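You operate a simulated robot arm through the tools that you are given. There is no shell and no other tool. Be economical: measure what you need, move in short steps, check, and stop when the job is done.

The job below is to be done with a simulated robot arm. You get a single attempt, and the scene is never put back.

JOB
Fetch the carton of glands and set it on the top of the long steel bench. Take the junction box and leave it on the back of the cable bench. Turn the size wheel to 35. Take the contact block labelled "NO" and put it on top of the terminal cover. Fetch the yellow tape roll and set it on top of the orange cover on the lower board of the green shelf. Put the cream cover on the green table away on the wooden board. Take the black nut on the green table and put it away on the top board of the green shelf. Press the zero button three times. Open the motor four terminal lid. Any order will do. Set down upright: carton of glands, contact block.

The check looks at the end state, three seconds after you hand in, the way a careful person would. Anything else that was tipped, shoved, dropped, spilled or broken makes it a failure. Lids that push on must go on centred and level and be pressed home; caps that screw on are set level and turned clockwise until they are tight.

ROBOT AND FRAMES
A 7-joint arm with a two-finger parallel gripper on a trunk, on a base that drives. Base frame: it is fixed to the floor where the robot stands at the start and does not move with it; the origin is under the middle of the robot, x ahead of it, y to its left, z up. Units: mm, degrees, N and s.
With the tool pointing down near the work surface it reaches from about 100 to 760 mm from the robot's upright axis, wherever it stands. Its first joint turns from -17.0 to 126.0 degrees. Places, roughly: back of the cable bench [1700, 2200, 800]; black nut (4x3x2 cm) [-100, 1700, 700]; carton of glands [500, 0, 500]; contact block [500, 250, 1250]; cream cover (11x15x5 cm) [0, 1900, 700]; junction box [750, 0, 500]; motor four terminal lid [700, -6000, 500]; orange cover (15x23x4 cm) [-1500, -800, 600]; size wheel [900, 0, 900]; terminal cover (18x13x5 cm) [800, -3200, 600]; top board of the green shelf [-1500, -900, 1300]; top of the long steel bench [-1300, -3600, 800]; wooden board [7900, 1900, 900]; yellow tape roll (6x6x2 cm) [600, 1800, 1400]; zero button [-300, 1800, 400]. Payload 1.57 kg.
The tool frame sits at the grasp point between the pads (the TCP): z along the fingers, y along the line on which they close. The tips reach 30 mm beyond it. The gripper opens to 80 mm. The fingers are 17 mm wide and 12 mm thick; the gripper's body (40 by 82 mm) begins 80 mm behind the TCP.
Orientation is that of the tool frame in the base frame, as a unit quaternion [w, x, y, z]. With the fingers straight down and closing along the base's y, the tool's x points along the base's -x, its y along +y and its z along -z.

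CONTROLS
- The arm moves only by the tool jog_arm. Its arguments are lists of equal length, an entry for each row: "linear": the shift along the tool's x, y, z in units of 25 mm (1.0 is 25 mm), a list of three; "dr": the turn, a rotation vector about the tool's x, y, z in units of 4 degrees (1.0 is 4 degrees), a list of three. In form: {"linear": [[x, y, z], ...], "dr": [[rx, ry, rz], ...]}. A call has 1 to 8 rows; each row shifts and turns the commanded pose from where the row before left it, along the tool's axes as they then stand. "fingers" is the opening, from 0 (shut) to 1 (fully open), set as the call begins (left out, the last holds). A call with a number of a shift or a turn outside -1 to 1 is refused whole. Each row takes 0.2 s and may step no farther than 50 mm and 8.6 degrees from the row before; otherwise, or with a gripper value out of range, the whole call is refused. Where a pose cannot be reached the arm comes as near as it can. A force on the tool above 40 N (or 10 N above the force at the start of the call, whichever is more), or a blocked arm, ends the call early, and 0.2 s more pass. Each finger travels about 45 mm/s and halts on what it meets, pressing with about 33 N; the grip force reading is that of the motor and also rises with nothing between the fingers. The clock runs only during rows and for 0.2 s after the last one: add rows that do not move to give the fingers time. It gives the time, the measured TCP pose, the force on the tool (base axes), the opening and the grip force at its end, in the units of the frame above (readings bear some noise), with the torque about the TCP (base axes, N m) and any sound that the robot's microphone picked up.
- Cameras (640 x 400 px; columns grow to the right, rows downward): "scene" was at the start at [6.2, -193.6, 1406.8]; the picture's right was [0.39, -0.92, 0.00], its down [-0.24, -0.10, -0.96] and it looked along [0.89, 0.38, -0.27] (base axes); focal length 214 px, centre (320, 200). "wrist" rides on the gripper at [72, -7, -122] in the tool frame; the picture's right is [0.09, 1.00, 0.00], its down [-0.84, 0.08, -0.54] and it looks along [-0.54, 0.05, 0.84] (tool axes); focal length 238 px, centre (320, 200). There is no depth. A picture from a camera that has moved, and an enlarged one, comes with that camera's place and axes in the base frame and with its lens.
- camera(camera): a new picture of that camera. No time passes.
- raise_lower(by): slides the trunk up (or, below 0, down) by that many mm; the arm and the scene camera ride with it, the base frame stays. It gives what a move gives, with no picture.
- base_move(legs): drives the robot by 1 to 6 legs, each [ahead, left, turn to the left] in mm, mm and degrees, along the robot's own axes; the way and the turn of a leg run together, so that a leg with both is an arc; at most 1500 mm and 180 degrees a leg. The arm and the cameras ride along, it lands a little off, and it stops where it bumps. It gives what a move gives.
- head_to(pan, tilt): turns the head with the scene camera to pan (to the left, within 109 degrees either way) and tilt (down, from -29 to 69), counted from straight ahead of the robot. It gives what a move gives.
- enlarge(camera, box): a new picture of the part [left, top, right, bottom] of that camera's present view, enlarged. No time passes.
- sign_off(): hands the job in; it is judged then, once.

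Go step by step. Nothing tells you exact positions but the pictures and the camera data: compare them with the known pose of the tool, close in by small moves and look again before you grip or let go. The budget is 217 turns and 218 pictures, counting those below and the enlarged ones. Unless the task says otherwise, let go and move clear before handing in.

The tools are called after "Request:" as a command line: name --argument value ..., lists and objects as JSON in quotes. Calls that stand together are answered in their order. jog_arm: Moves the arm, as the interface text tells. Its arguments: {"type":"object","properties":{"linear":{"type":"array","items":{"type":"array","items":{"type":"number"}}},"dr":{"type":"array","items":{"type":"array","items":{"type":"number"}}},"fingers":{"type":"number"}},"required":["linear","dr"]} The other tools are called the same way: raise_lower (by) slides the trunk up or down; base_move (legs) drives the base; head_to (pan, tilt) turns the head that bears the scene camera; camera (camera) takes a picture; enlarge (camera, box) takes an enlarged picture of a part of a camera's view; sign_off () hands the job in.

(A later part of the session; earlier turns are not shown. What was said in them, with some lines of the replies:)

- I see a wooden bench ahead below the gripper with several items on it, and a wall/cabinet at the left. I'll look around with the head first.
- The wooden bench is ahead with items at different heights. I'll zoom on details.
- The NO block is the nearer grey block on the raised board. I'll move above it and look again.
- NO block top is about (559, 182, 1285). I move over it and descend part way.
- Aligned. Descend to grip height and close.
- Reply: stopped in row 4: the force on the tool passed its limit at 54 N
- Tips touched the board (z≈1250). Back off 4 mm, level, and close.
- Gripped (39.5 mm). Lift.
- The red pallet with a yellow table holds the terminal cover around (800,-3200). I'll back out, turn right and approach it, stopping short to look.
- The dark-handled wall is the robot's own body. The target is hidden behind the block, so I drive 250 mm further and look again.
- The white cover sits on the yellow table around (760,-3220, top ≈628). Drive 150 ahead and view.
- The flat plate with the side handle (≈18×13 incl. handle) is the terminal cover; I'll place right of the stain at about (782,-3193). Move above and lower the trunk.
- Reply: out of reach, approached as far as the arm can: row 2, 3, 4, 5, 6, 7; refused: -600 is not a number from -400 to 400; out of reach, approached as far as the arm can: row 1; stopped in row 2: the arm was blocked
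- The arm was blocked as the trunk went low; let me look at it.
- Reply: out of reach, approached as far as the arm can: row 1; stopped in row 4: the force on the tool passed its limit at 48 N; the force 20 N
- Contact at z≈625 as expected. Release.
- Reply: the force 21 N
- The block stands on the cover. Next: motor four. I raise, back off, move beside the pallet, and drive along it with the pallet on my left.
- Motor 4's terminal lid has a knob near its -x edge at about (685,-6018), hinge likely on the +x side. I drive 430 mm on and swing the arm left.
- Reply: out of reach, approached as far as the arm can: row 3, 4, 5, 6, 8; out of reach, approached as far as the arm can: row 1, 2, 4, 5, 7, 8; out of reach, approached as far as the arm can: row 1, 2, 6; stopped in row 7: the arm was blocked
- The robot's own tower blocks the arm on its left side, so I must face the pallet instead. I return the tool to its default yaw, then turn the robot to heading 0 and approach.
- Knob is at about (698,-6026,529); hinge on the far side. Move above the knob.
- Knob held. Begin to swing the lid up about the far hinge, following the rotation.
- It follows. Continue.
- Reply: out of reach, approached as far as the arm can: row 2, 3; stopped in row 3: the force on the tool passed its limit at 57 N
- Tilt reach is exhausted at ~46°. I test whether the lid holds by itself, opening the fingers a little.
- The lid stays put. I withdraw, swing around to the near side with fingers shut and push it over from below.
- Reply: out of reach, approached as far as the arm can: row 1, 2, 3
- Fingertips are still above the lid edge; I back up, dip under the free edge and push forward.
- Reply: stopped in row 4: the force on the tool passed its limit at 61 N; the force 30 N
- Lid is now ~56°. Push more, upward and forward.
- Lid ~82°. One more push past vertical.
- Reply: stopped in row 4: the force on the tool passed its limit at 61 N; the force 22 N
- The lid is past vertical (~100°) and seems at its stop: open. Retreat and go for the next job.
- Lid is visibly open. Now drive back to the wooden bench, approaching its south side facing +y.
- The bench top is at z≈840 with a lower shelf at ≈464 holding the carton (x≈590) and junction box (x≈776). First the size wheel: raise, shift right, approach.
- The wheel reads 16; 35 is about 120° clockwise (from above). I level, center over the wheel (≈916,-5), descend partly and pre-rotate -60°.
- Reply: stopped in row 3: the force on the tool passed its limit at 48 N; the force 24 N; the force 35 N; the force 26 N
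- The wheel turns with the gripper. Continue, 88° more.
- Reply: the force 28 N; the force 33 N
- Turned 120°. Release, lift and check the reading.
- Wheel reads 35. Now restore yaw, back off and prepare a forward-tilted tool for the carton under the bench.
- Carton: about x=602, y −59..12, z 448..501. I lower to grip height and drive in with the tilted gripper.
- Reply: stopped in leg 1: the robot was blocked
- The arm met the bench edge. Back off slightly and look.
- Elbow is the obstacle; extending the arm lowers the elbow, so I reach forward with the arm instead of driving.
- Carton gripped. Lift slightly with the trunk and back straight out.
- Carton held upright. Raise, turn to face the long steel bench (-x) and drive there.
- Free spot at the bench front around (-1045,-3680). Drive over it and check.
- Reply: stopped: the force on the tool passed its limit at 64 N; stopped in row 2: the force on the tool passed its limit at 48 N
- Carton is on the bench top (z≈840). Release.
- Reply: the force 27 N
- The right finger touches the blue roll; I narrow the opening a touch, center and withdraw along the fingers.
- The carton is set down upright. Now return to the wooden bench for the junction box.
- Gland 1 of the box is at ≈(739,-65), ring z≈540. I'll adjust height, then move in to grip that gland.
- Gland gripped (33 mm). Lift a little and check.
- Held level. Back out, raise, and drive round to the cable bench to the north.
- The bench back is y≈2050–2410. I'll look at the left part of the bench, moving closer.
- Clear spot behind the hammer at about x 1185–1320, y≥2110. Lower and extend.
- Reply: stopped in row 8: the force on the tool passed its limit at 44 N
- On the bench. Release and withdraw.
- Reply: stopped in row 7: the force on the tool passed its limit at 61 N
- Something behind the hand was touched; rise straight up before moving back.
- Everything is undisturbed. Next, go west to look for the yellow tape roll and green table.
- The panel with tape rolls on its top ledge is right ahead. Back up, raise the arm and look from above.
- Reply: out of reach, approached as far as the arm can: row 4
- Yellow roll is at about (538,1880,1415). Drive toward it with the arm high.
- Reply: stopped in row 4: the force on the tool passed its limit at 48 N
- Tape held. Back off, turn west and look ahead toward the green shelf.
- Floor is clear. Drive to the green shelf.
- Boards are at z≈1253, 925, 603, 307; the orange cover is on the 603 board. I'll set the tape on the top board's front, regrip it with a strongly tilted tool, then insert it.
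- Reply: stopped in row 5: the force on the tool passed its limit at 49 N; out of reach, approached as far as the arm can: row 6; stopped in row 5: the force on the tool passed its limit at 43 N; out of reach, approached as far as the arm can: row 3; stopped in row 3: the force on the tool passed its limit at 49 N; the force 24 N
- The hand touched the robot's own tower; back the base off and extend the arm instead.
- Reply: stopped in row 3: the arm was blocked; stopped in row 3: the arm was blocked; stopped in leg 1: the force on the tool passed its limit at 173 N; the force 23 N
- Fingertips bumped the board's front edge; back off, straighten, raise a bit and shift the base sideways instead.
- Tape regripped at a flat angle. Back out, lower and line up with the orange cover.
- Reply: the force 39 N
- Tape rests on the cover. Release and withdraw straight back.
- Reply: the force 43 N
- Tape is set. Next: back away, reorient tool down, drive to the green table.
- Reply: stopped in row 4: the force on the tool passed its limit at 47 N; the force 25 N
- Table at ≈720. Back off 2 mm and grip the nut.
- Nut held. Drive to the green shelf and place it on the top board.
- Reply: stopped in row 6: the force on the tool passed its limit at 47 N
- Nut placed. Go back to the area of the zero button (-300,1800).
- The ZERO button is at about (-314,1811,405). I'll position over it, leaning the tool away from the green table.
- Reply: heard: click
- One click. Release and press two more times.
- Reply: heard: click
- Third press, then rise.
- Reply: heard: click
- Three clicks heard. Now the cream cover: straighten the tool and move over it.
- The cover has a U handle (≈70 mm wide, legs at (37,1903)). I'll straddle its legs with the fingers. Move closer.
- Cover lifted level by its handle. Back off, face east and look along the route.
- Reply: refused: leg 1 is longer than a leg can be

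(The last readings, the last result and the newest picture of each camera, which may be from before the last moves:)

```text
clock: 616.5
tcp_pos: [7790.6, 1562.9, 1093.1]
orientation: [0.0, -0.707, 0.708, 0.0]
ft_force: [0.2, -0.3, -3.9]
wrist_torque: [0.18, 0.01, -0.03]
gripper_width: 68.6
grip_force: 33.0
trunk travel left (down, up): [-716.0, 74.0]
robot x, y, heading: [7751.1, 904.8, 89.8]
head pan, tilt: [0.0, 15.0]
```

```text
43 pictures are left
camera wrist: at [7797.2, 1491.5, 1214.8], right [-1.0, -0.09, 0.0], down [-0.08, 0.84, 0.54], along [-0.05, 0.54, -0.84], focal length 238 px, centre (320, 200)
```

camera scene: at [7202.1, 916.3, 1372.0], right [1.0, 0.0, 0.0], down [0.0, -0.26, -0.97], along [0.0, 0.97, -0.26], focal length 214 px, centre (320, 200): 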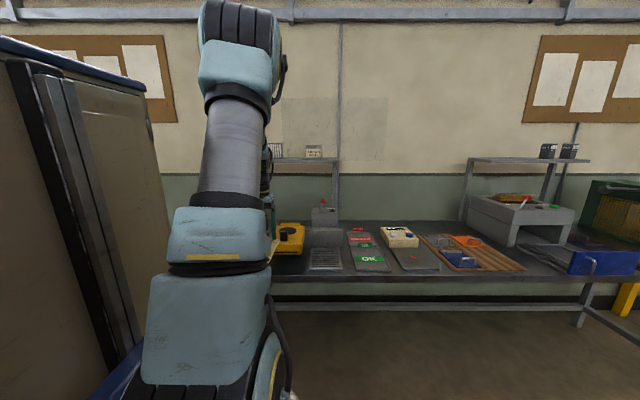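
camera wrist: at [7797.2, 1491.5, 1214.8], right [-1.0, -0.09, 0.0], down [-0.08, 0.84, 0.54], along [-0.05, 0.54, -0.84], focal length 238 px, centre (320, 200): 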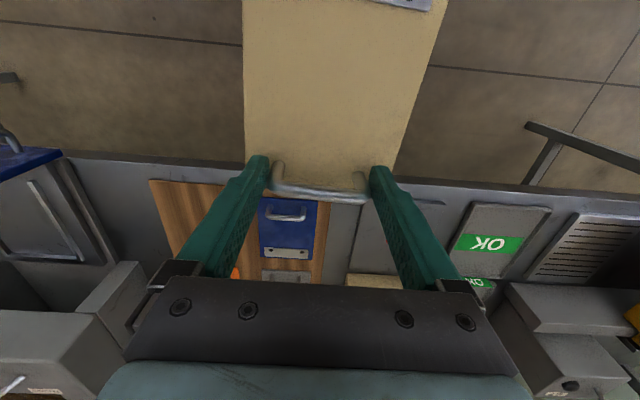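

The free slot on the wooden board is front-right, centred ≈(8000,1805). Move there.

Request:
base_move --legs '[[0, -209, 0.2], [300, 0, 0]]'

Request:
camera --camera "wrist"

Request:
head_to --pan 0 --tilt 35

Request:
camera --camera "scene"

```text
clock: 619.8
tcp_pos: [8001.4, 1866.0, 1093.4]
orientation: [0.001, 0.707, -0.707, -0.001]
ft_force: [0.0, 0.0, -3.5]
wrist_torque: [0.21, -0.02, -0.02]
gripper_width: 68.9
grip_force: 32.9
trunk travel left (down, up): [-716.0, 74.0]
robot x, y, heading: [7958.2, 1204.0, 89.9]
head pan, tilt: [0.0, 15.0]
```

```text
42 pictures are left
camera wrist: at [8006.4, 1794.0, 1214.8], right [-1.0, -0.09, 0.0], down [-0.08, 0.84, 0.54], along [-0.05, 0.54, -0.84], focal length 238 px, centre (320, 200)
```

wrist: 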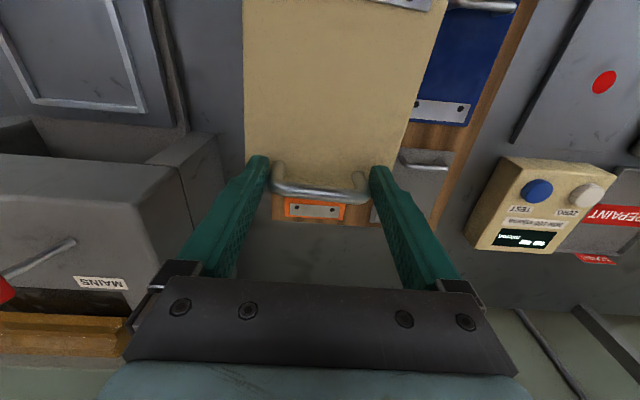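

```text
clock: 620.7
tcp_pos: [8000.1, 1865.0, 1093.3]
orientation: [0.001, 0.707, -0.707, -0.001]
ft_force: [-0.7, 0.0, -3.3]
wrist_torque: [0.15, -0.01, -0.01]
gripper_width: 68.6
grip_force: 33.4
trunk travel left (down, up): [-716.0, 74.0]
robot x, y, heading: [7956.8, 1200.1, 90.1]
head pan, tilt: [0.0, 35.0]
```

```text
41 pictures are left
camera scene: at [8189.1, 1212.1, 1340.1], right [1.0, 0.0, 0.0], down [0.0, -0.57, -0.82], along [0.0, 0.82, -0.57], focal length 214 px, centre (320, 200)
```

scene: 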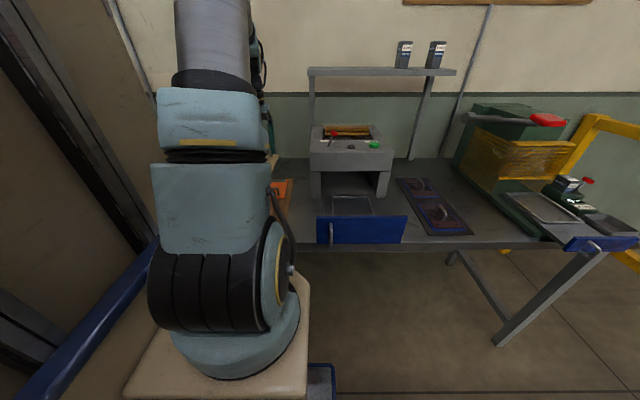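

Request:
raise_lower --by -150

Request:
camera --camera "wrist"

```text
clock: 622.4
tcp_pos: [8001.1, 1864.9, 943.5]
orientation: [0.001, 0.707, -0.707, -0.001]
ft_force: [-0.5, 0.2, -4.4]
wrist_torque: [0.18, -0.03, -0.02]
gripper_width: 68.9
grip_force: 33.2
trunk travel left (down, up): [-566.0, 224.0]
robot x, y, heading: [7960.9, 1208.9, 89.9]
head pan, tilt: [0.0, 35.0]
```

```text
40 pictures are left
camera wrist: at [8006.4, 1794.0, 1064.8], right [-1.0, -0.09, 0.0], down [-0.08, 0.84, 0.54], along [-0.05, 0.54, -0.84], focal length 238 px, centre (320, 200)
```

wrist: 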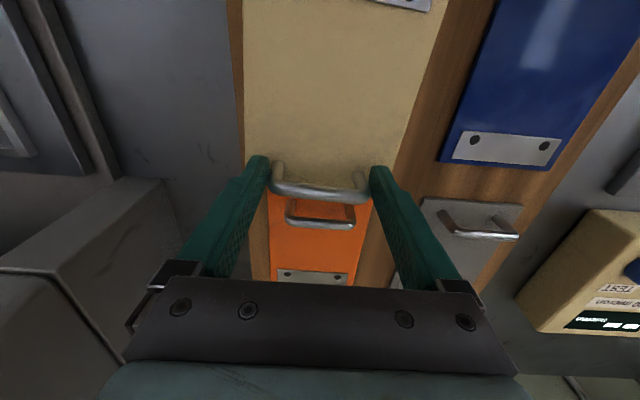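

Request:
jog_arm --linear '[[0.16, 0, 0.6], [0, 0, 0.3], [0, 0, 0.2], [0, 0, 0.16], [0, 0, 0.16], [0, 0, 0.16], [0, 0, 0.16], [0, 0, 0.16]]' --dr '[[0, 0, 0], [0, 0, 0], [0, 0, 0], [0, 0, 0], [0, 0, 0], [0, 0, 0], [0, 0, 0], [0, 0, 0]]'

Request:
camera --camera "wrist"

```text
clock: 624.2
tcp_pos: [8000.4, 1862.5, 899.0]
orientation: [0.002, -0.707, 0.708, 0.002]
ft_force: [5.7, -2.5, 27.7]
wrist_torque: [-0.18, 0.13, 0.03]
gripper_width: 68.9
grip_force: 33.3
trunk travel left (down, up): [-566.0, 224.0]
robot x, y, heading: [7959.2, 1208.7, 89.8]
head pan, tilt: [0.0, 35.0]
```

```text
39 pictures are left
camera wrist: at [8006.8, 1789.6, 1019.9], right [-1.0, -0.09, 0.0], down [-0.08, 0.83, 0.55], along [-0.05, 0.54, -0.84], focal length 238 px, centre (320, 200)
```

wrist: 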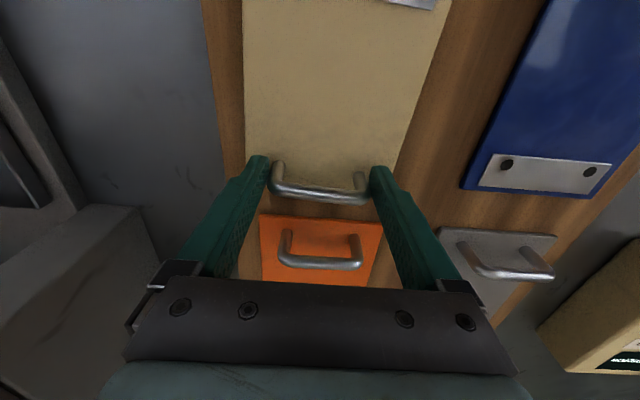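

Placed on the board. Release and lift.

Request:
jog_arm --linear '[[0, 0, 0], [0, 0, 0], [0, 0, 0], [0, 0, -0.4], [0, 0, -1], [0, 0, -1], [0, 0, -1], [0, 0, 0]]' --dr '[[0, 0, 0], [0, 0, 0], [0, 0, 0], [0, 0, 0], [0, 0, 0], [0, 0, 0], [0, 0, 0], [0, 0, 0]]' --fingers 1

Request:
raise_lower --by 200

Request:
base_move --legs '[[-150, 0, 0]]'

Request:
camera --camera "wrist"

```text
clock: 626.0
tcp_pos: [8000.8, 1863.2, 981.2]
orientation: [0.001, 0.708, -0.706, -0.001]
ft_force: [-0.6, 0.3, -0.1]
wrist_torque: [-0.01, -0.03, -0.01]
gripper_width: 79.9
grip_force: 0.0
trunk travel left (down, up): [-566.0, 224.0]
robot x, y, heading: [7959.7, 1205.2, 89.9]
head pan, tilt: [0.0, 35.0]
```

```text
clock: 628.2
tcp_pos: [8000.6, 1862.2, 1180.4]
orientation: [0.001, 0.708, -0.706, 0.0]
ft_force: [0.8, 0.0, -1.0]
wrist_torque: [-0.03, 0.03, 0.01]
gripper_width: 80.2
grip_force: 0.0
trunk travel left (down, up): [-766.0, 24.0]
robot x, y, heading: [7958.8, 1203.8, 89.7]
head pan, tilt: [0.0, 35.0]
```

```text
clock: 629.6
tcp_pos: [8000.2, 1710.9, 1181.4]
orientation: [0.0, 0.708, -0.706, 0.0]
ft_force: [1.1, -0.2, -0.2]
wrist_torque: [-0.02, -0.03, 0.0]
gripper_width: 80.1
grip_force: 0.0
trunk travel left (down, up): [-766.0, 24.0]
robot x, y, heading: [7955.9, 1054.9, 89.9]
head pan, tilt: [0.0, 35.0]
```

```text
38 pictures are left
camera wrist: at [8006.3, 1639.6, 1301.9], right [-1.0, -0.09, 0.0], down [-0.08, 0.84, 0.54], along [-0.05, 0.54, -0.84], focal length 238 px, centre (320, 200)
```

wrist: 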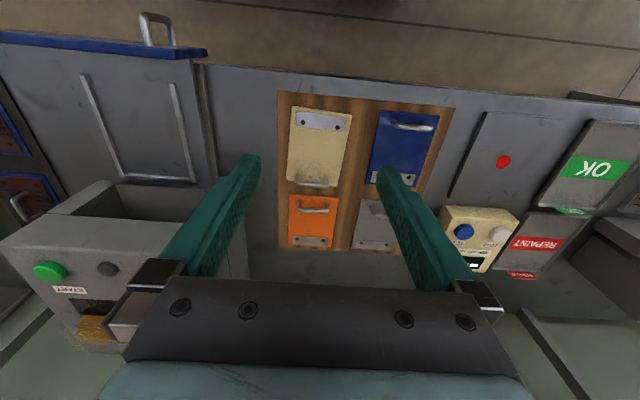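

All nine jobs are done and the gripper is clear; handing in.

Request:
sign_off

```text
The job is handed in.
```

I did all nine tasks and handed the job in. The result of the check has not come back.

Two contacts along the way could count against it:
- **Steel bench:** a finger pressed lightly against a blue roll as I released the carton. I saw no movement.
- **Green shelf:** the fingertips hit the front edge of the top board once, reading 173 N. Nothing looked displaced afterwards.
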